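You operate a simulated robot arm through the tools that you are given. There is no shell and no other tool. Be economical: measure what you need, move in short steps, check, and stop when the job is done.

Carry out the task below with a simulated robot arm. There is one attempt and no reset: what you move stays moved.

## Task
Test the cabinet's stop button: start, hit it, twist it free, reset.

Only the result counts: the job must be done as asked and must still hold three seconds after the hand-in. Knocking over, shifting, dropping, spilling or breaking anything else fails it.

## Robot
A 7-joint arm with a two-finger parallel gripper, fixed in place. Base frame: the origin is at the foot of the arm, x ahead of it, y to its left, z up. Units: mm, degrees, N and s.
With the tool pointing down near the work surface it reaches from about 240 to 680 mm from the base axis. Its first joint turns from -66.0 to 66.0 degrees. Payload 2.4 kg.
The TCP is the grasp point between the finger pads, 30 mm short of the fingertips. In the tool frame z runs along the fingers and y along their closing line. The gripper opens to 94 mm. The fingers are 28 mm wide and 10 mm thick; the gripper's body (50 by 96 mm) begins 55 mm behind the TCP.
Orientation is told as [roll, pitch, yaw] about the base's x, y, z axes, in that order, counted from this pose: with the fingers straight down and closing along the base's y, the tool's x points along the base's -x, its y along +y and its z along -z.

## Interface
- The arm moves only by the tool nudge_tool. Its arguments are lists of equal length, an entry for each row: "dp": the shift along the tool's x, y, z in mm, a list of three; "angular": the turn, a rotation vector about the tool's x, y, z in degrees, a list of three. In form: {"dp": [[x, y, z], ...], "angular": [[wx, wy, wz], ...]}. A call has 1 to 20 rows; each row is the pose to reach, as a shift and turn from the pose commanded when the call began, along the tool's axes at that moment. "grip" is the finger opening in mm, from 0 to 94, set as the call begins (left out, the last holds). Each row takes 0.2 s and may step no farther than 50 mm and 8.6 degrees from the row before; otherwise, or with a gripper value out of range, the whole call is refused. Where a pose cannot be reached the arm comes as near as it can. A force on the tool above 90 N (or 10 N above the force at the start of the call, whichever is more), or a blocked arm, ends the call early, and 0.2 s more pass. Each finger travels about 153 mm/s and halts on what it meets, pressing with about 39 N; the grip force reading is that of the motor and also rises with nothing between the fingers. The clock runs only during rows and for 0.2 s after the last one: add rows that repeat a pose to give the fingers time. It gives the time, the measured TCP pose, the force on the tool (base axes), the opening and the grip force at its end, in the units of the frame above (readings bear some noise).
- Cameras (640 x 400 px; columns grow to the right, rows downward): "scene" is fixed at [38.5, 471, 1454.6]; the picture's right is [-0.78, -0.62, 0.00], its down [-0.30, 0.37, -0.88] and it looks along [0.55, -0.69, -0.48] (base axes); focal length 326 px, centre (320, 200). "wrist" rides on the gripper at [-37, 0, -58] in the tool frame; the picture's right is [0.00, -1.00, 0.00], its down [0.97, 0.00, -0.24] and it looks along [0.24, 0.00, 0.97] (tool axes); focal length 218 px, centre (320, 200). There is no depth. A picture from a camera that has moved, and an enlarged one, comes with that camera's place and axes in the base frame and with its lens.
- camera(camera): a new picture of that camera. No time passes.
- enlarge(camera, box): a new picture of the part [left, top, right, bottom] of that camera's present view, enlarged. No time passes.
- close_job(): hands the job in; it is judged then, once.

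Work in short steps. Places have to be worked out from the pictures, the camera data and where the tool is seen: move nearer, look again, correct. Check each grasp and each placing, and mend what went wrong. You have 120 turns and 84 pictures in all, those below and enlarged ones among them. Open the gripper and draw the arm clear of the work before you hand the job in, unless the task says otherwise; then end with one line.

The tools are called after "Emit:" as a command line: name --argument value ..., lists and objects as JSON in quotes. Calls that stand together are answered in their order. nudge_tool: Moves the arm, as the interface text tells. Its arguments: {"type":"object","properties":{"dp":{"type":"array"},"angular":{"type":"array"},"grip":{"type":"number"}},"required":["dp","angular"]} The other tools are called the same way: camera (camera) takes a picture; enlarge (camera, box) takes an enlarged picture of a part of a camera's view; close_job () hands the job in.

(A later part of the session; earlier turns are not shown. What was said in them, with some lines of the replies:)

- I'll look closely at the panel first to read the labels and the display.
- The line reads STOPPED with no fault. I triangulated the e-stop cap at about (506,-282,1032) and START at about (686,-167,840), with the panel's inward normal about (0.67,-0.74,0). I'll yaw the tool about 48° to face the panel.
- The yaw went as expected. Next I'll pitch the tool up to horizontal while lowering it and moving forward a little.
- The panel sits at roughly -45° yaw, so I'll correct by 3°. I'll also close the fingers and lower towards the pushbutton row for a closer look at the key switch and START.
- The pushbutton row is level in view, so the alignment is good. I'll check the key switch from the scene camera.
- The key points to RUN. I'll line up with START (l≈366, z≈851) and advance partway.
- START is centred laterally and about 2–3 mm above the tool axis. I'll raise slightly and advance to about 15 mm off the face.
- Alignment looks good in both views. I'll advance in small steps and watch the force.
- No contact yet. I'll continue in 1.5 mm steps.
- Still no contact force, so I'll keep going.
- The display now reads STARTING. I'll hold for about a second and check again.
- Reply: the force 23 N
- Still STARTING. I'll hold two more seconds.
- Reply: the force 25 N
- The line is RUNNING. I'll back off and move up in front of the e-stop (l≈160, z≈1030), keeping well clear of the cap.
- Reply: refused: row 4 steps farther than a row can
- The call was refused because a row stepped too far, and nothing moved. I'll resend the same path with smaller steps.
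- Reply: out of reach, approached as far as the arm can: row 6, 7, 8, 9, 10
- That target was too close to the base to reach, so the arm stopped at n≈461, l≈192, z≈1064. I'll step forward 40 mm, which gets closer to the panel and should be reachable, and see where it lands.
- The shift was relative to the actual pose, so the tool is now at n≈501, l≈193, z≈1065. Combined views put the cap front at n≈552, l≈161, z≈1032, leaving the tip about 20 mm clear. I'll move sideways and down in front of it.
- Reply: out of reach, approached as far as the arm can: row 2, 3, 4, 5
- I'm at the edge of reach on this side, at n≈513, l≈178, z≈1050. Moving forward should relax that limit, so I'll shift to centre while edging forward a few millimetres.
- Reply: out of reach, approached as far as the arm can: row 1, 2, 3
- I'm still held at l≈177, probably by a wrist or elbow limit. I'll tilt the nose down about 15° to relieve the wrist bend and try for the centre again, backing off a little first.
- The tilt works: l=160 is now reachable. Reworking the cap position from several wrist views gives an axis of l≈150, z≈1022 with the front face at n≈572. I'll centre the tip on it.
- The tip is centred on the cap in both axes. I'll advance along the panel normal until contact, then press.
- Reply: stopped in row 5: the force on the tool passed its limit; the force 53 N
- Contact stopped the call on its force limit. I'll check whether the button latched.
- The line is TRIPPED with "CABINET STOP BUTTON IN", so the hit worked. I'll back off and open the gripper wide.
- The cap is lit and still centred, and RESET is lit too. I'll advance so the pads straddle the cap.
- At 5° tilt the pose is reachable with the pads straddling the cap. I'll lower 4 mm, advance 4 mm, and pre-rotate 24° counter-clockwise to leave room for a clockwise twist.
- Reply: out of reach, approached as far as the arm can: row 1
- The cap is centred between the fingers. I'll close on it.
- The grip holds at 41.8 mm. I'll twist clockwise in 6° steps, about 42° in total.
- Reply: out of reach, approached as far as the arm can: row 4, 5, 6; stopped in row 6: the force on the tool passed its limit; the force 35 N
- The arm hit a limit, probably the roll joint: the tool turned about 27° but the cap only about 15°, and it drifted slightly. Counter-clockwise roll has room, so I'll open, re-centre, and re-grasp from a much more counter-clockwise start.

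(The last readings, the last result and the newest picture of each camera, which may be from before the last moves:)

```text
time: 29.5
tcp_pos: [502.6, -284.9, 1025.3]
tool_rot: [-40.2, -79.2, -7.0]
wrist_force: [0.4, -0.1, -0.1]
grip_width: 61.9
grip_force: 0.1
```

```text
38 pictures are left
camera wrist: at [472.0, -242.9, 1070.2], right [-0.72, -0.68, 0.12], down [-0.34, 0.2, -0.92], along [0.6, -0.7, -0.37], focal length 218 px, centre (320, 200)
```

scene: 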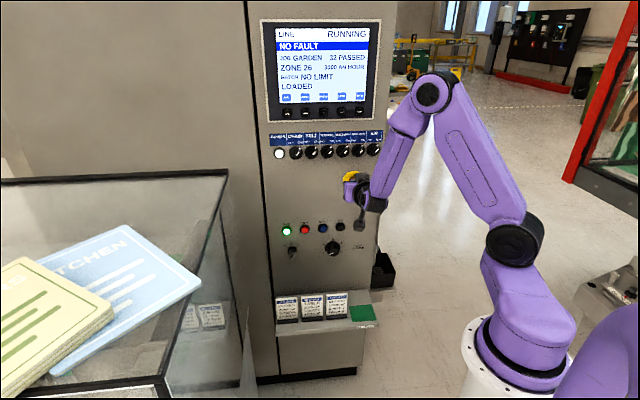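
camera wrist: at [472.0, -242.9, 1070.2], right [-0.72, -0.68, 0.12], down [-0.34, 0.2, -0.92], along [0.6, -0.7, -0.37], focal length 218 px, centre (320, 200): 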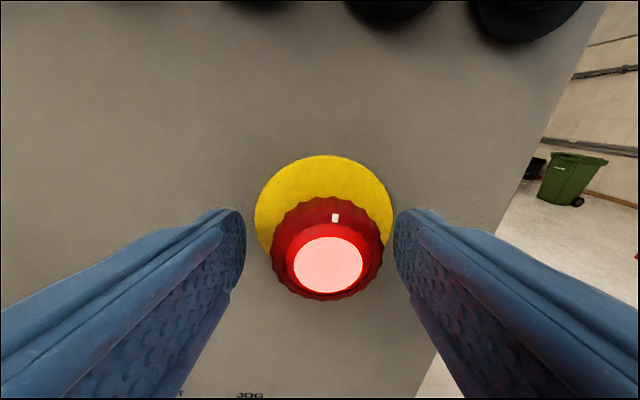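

The mark has sprung back upright. I'll roll about 60° further counter-clockwise and trim 3 mm sideways.

Emit:
nudge_tool --dp '[[0, -3, 0], [0, -3, 0], [0, -3, 0], [0, -3, 0], [0, -3, 0], [0, -3, 0], [0, -3, 0], [0, -3, 0], [0, -3, 0]]' --angular '[[0, 0, -8], [0, 0, -16], [0, 0, -24], [0, 0, -32], [0, 0, -40], [0, 0, -48], [0, 0, -56], [0, 0, -60], [0, 0, -60]]'

Emit:
camera --camera "wrist"

Emit:
camera --camera "scene"

```text
time: 31.5
tcp_pos: [500.6, -288.1, 1026.1]
tool_rot: [-81.2, -22.7, 38.8]
wrist_force: [0.2, 0.1, 0.5]
grip_width: 62.2
grip_force: 0.1
```

```text
37 pictures are left
camera wrist: at [489.3, -223.2, 1048.2], right [-0.2, -0.36, 0.91], down [-0.86, -0.38, -0.34], along [0.47, -0.85, -0.23], focal length 218 px, centre (320, 200)
```

wrist: 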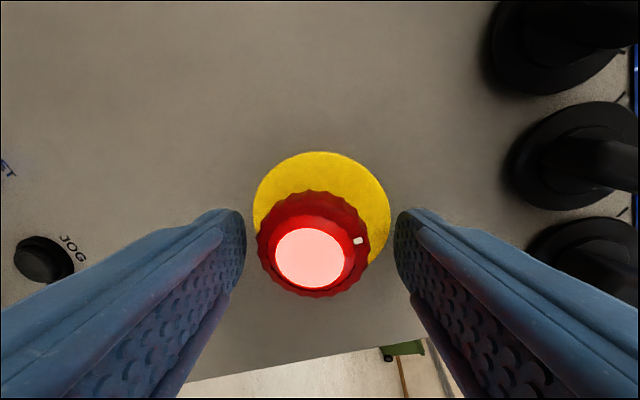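

```text
36 pictures are left
```

scene: 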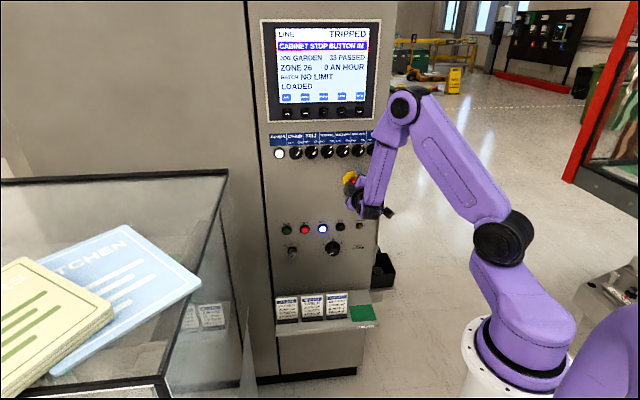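

The roll is now about 67° counter-clockwise with no reach issue. The cap sits about 2.5 mm low relative to the grip, so I'll trim that, advance 3 mm and close.

Emit:
nudge_tool --dp '[[0, 2.5, 3], [0, 2.5, 3]]' --angular '[[0, 0, 0], [0, 0, 0]]'

Emit:
nudge_tool --dp '[[0, 0, 0], [0, 0, 0], [0, 0, 0], [0, 0, 0]]' --angular '[[0, 0, 0], [0, 0, 0], [0, 0, 0], [0, 0, 0]]' --grip 0

Emit:
nudge_tool --dp '[[0, 0, 0], [0, 0, 0], [0, 0, 0], [0, 0, 0], [0, 0, 0]]' --angular '[[0, 0, 6], [0, 0, 12], [0, 0, 18], [0, 0, 24], [0, 0, 30]]'

Emit:
camera --camera "wrist"

Emit:
enlarge --camera "scene" --box '[256, 20, 384, 100]'

```text
time: 32.1
tcp_pos: [502.7, -289.0, 1023.1]
tool_rot: [-81.2, -22.8, 38.9]
wrist_force: [0.4, -0.9, -0.2]
grip_width: 61.7
grip_force: 0.1
```

```text
time: 33.1
tcp_pos: [503.2, -290.0, 1023.0]
tool_rot: [-81.2, -22.8, 38.8]
wrist_force: [-0.2, 0.0, 1.1]
grip_width: 42.2
grip_force: 45.4
```

```text
time: 34.3
tcp_pos: [503.4, -289.2, 1021.8]
tool_rot: [-76.3, -52.3, 31.4]
wrist_force: [-4.9, 2.4, 0.3]
grip_width: 41.9
grip_force: 45.8
```

```text
35 pictures are left
camera wrist: at [484.5, -234.5, 1060.5], right [-0.53, -0.6, 0.59], down [-0.67, -0.13, -0.73], along [0.52, -0.79, -0.33], focal length 218 px, centre (320, 200)
```

wrist: 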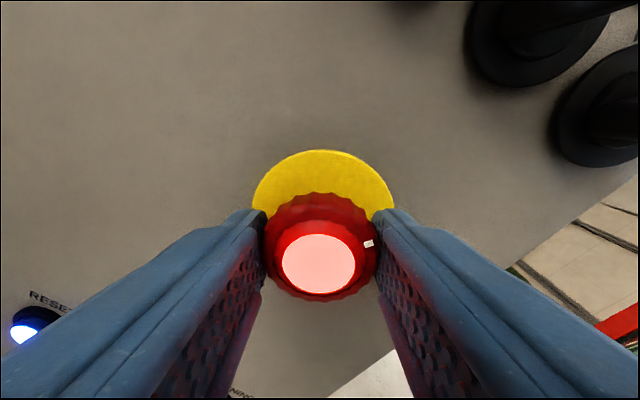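

```text
5.00 times, centred on (320, 60) of scene
camera zoom: at [38.3, 471.1, 1454.5], right [-0.78, -0.62, 0.0], down [-0.3, 0.37, -0.88], along [0.55, -0.69, -0.48], focal length 1630 px, centre (320, 900)
```

zoom: 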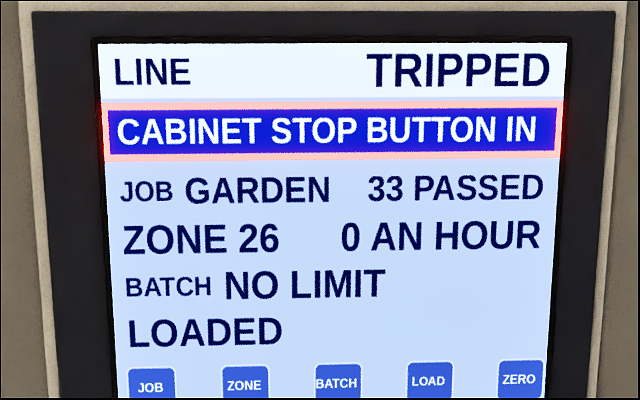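

The cap is turning with the fingers, about 30° so far, without slip. I'll continue another 24°.

Emit:
nudge_tool --dp '[[0, 0, 0], [0, 0, 0], [0, 0, 0], [0, 0, 0], [0, 0, 0]]' --angular '[[0, 0, 5], [0, 0, 10], [0, 0, 15], [0, 0, 20], [0, 0, 24]]'

Emit:
camera --camera "wrist"

Emit:
enlarge --camera "scene" --box '[256, 20, 384, 100]'

```text
time: 35.5
tcp_pos: [502.4, -290.2, 1022.1]
tool_rot: [-57.1, -74.7, 10.2]
wrist_force: [-2.2, 2.6, 0.1]
grip_width: 41.2
grip_force: 45.5
```

```text
33 pictures are left
camera wrist: at [474.8, -244.6, 1066.4], right [-0.7, -0.68, 0.22], down [-0.41, 0.13, -0.9], along [0.58, -0.72, -0.37], focal length 218 px, centre (320, 200)
```

wrist: 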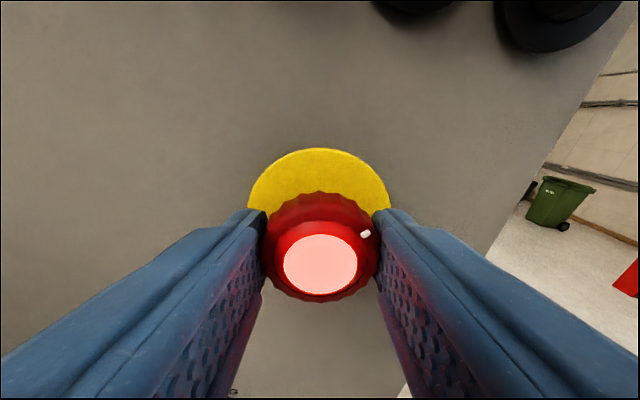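

```text
5.00 times, centred on (320, 60) of scene
camera zoom: at [38.5, 471.1, 1454.5], right [-0.78, -0.62, 0.0], down [-0.3, 0.37, -0.88], along [0.55, -0.69, -0.48], focal length 1630 px, centre (320, 900)
```

zoom: 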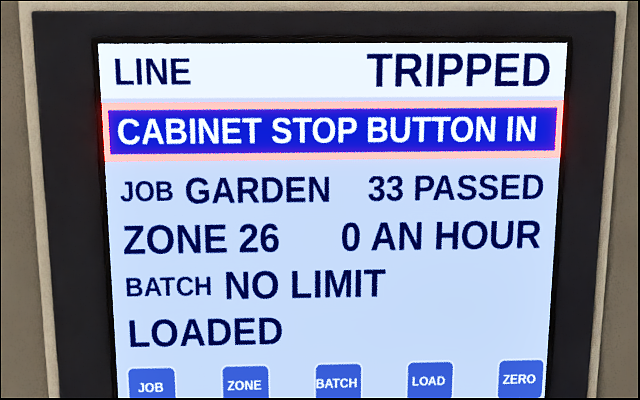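

The cap is about 43° round and starting to slip, so it's probably at its stop, with the grip holding it in. I'll ease back outward along the axis while keeping the twist.

Emit:
nudge_tool --dp '[[0, 0, -2], [0, 0, -4], [0, 0, -6], [0, 0, -8]]' --angular '[[0, 0, 2], [0, 0, 3], [0, 0, 3], [0, 0, 3]]'

Emit:
camera --camera "wrist"

Emit:
enlarge --camera "scene" --box '[256, 20, 384, 100]'

```text
time: 36.5
tcp_pos: [499.3, -285.2, 1024.0]
tool_rot: [-49.8, -77.3, 2.8]
wrist_force: [34.7, -24.6, -14.5]
grip_width: 41.6
grip_force: 45.1
```

```text
31 pictures are left
camera wrist: at [469.3, -241.4, 1068.7], right [-0.71, -0.68, 0.17], down [-0.37, 0.17, -0.91], along [0.59, -0.71, -0.37], focal length 218 px, centre (320, 200)
```

wrist: 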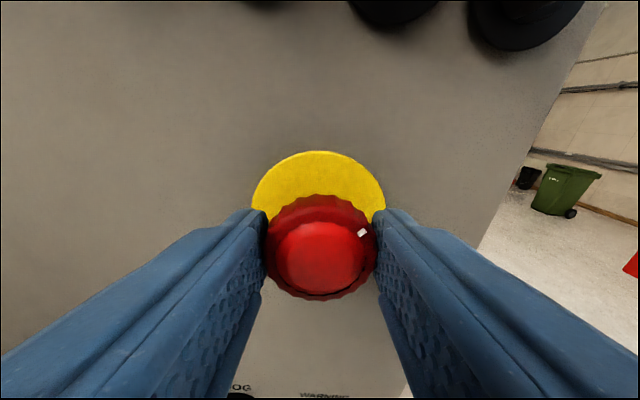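

```text
5.00 times, centred on (320, 60) of scene
camera zoom: at [39.8, 470.1, 1454.8], right [-0.78, -0.62, 0.0], down [-0.3, 0.38, -0.88], along [0.55, -0.69, -0.48], focal length 1630 px, centre (320, 900)
```

zoom: 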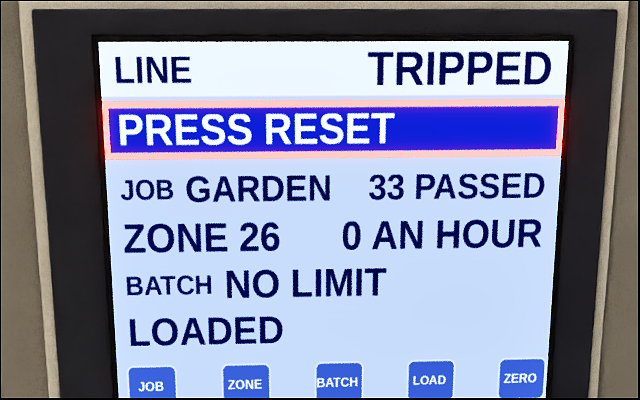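

The button has released and the display says PRESS RESET. I'll relax the pull, open, and back away.

Emit:
nudge_tool --dp '[[0, 0, 4], [0, 0, 4], [0, 0, 4], [0, 0, 4], [0, 0, -10], [0, 0, -20], [0, 0, -30], [0, 0, -30]]' --angular '[[0, 0, 0], [0, 0, 0], [0, 0, 0], [0, 0, 0], [0, 0, 0], [0, 0, -5], [0, 0, -10], [0, 0, -10]]' --grip 66

Emit:
camera --camera "wrist"

```text
time: 38.3
tcp_pos: [478.2, -261.3, 1027.0]
tool_rot: [-67.1, -68.4, 20.8]
wrist_force: [-0.5, -0.2, 0.4]
grip_width: 65.9
grip_force: 0.1
```

```text
29 pictures are left
camera wrist: at [452.7, -213.4, 1070.5], right [-0.66, -0.67, 0.34], down [-0.49, 0.05, -0.87], along [0.56, -0.74, -0.36], focal length 218 px, centre (320, 200)
```

wrist: 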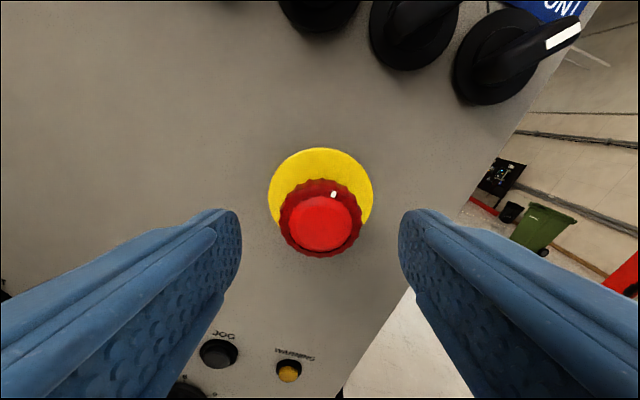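

The cap is free, upright and out. I'll close the fingers and move down in front of RESET (l≈248, z≈853), squaring the tool to the panel on the way.

Emit:
nudge_tool --dp '[[22, 34, -4], [45, 67, -6], [67, 101, -8], [89, 134, -9.5], [89, 134, -9.5], [89, 134, -9.5]]' --angular '[[0, 0, 0], [-0.3, -1.7, 4], [-0.6, -4.3, 10.1], [-1, -6.5, 15.2], [-1.3, -8.7, 20.3], [-1.3, -8.7, 20.3]]' --grip 0

Emit:
camera --camera "wrist"

```text
time: 39.7
tcp_pos: [546.9, -172.9, 905.0]
tool_rot: [102.2, -89.5, -147.3]
wrist_force: [-0.8, 0.5, -1.5]
grip_width: 0.2
grip_force: 33.3
out of reach, approached as far as the arm can: row 5, 6
```

```text
28 pictures are left
camera wrist: at [505.8, -130.7, 942.2], right [-0.71, -0.71, -0.01], down [-0.16, 0.17, -0.97], along [0.69, -0.69, -0.24], focal length 218 px, centre (320, 200)
```

wrist: 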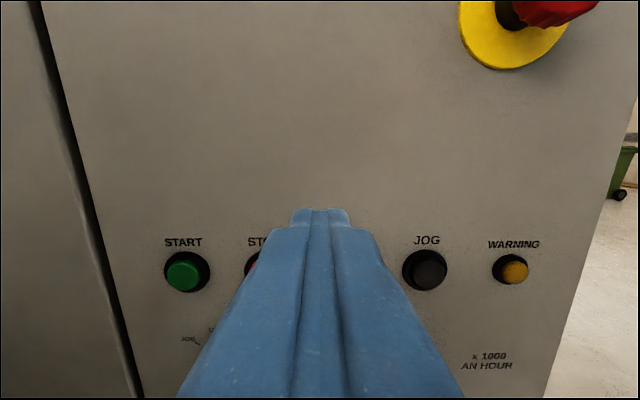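

Square-on is again limited here (l stuck at 264), but a small counter-clockwise roll relieves it. RESET is at l≈247, so I'll roll -15°, shift 17 mm, and lower to z≈853.

Emit:
nudge_tool --dp '[[0, 0, 0], [10, 0, 0], [26, -9, 0], [52, -17, 0], [52, -17, 0]]' --angular '[[0, 0, -8], [0, 0, -15], [0, 0, -15], [0, 0, -15], [0, 0, -15]]'

Emit:
camera --camera "wrist"

Emit:
enlarge --camera "scene" --box '[270, 205, 390, 280]'

```text
time: 40.9
tcp_pos: [536.5, -183.4, 850.9]
tool_rot: [-90.5, -75.5, 45.4]
wrist_force: [0.1, 0.1, -0.5]
grip_width: 0.1
grip_force: 32.3
```

```text
27 pictures are left
camera wrist: at [501.9, -134.5, 886.9], right [-0.69, -0.68, 0.25], down [-0.34, 0.0, -0.94], along [0.64, -0.73, -0.23], focal length 218 px, centre (320, 200)
```

wrist: 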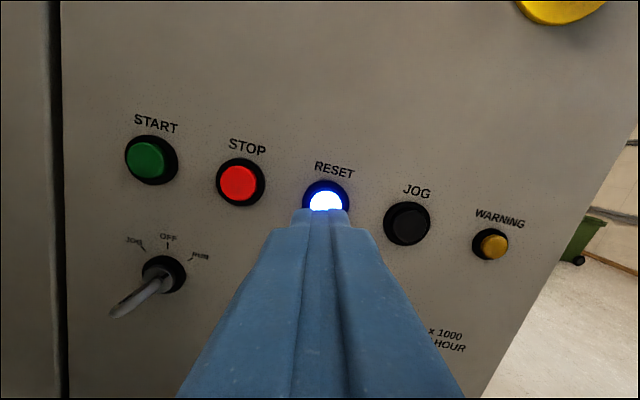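

```text
5.33 times, centred on (330, 242) of scene
camera zoom: at [38.5, 471.0, 1454.6], right [-0.78, -0.62, 0.0], down [-0.3, 0.37, -0.88], along [0.55, -0.69, -0.48], focal length 1739 px, centre (267, -27)
```

zoom: 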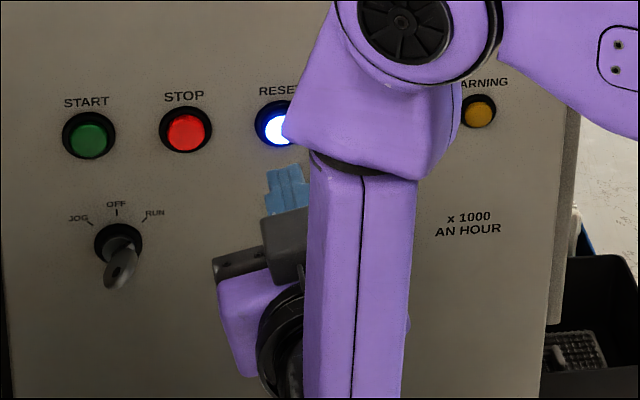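

RESET is about 3 mm up and 3 mm right of the tool axis. I'll correct that and advance to just short of the face, then step in to press.

Emit:
nudge_tool --dp '[[-2.2, -3.6, 12], [-2.2, -3.6, 30], [-2.2, -3.6, 44], [-2.2, -3.6, 48], [-2.2, -3.6, 50], [-2.2, -3.6, 52], [-2.2, -3.6, 53.5], [-2.2, -3.6, 55], [-2.2, -3.6, 55]]' --angular '[[0, 0, 0], [0, 0, 0], [0, 0, 0], [0, 0, 0], [0, 0, 0], [0, 0, 0], [0, 0, 0], [0, 0, 0], [0, 0, 0]]'

Emit:
camera --camera "wrist"

Emit:
enlarge --camera "scene" --box '[256, 20, 384, 100]'

```text
time: 42.9
tcp_pos: [571.8, -224.9, 855.3]
tool_rot: [-90.5, -75.6, 45.4]
wrist_force: [-3.8, 1.2, 0.8]
grip_width: 0.0
grip_force: 32.9
```

```text
25 pictures are left
camera wrist: at [538.8, -176.2, 891.3], right [-0.69, -0.68, 0.25], down [-0.34, 0.0, -0.94], along [0.64, -0.73, -0.23], focal length 218 px, centre (320, 200)
```

wrist: 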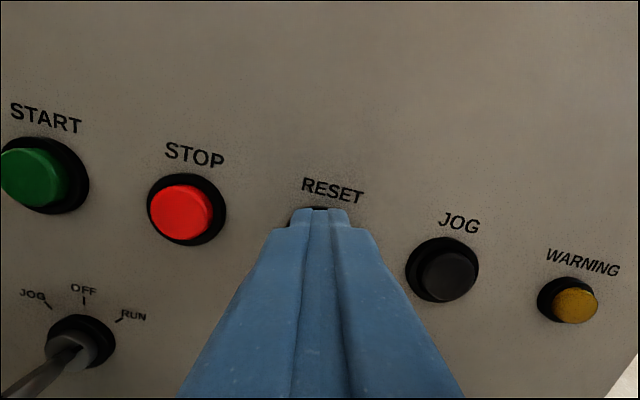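

```text
5.00 times, centred on (320, 60) of scene
camera zoom: at [38.4, 471.0, 1454.6], right [-0.78, -0.62, 0.0], down [-0.3, 0.37, -0.88], along [0.55, -0.69, -0.48], focal length 1630 px, centre (320, 900)
```

zoom: 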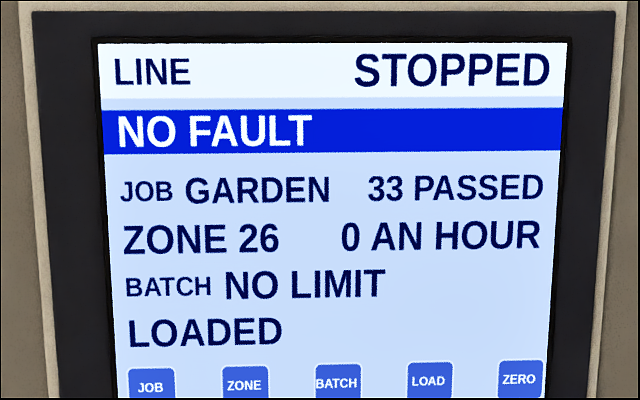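

The reset took: LINE STOPPED, NO FAULT. I'll back away from the panel and open the gripper once clear.

Emit:
nudge_tool --dp '[[0, 0, -20], [0, 0, -45], [0, 0, -60], [0, 0, -60]]' --angular '[[0, 0, 0], [0, 0, 0], [0, 0, 0], [0, 0, 0]]'

Emit:
nudge_tool --dp '[[0, 0, -20], [0, 15, -50], [0, 15, -50], [0, 15, -50]]' --angular '[[0, 0, 0], [0, 0, 0], [0, 0, 0], [0, 0, 0]]' --grip 80

Emit:
camera --camera "wrist"

Emit:
camera --camera "scene"

Emit:
enlarge --camera "scene" --box '[256, 20, 384, 100]'

```text
time: 43.9
tcp_pos: [529.0, -183.0, 855.7]
tool_rot: [-90.4, -75.6, 45.5]
wrist_force: [-0.2, 0.2, 0.7]
grip_width: 0.0
grip_force: 33.5
```

```text
time: 44.9
tcp_pos: [504.9, -136.9, 851.3]
tool_rot: [-90.4, -75.6, 45.3]
wrist_force: [0.2, 0.3, -0.6]
grip_width: 79.8
grip_force: 0.1
```

```text
23 pictures are left
camera wrist: at [470.4, -88.0, 887.5], right [-0.69, -0.68, 0.25], down [-0.34, 0.0, -0.94], along [0.64, -0.73, -0.23], focal length 218 px, centre (320, 200)
```

wrist: 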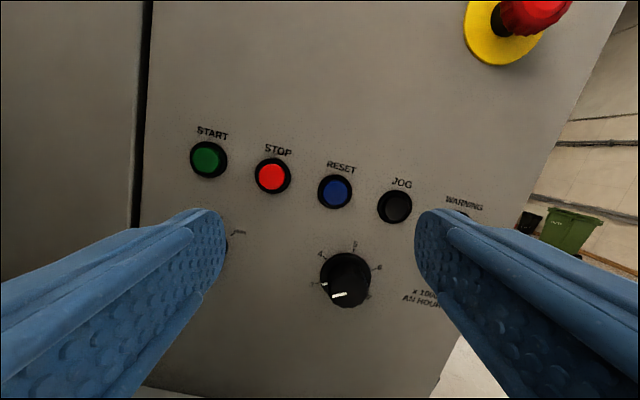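

```text
22 pictures are left
```

scene: 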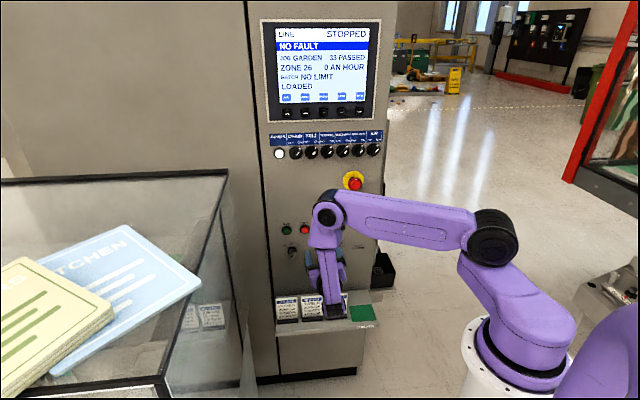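

```text
5.00 times, centred on (320, 60) of scene
camera zoom: at [38.5, 471.0, 1454.6], right [-0.78, -0.62, 0.0], down [-0.3, 0.37, -0.88], along [0.55, -0.69, -0.48], focal length 1630 px, centre (320, 900)
```

zoom: 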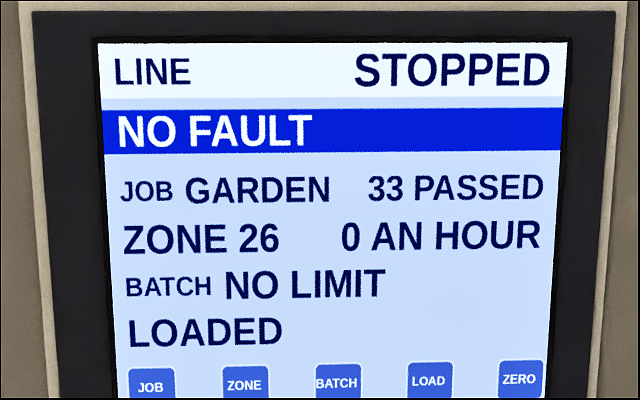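

The stop button is out, the display reads STOPPED and NO FAULT, no dial or key has moved, and the arm is clear with the gripper open. I'm handing in.

Emit:
close_job

```text
The job is handed in.
```

I tested the cabinet stop button: I started the line, hit the button and it tripped, twisted it free and pressed reset. The display now reads STOPPED, NO FAULT.
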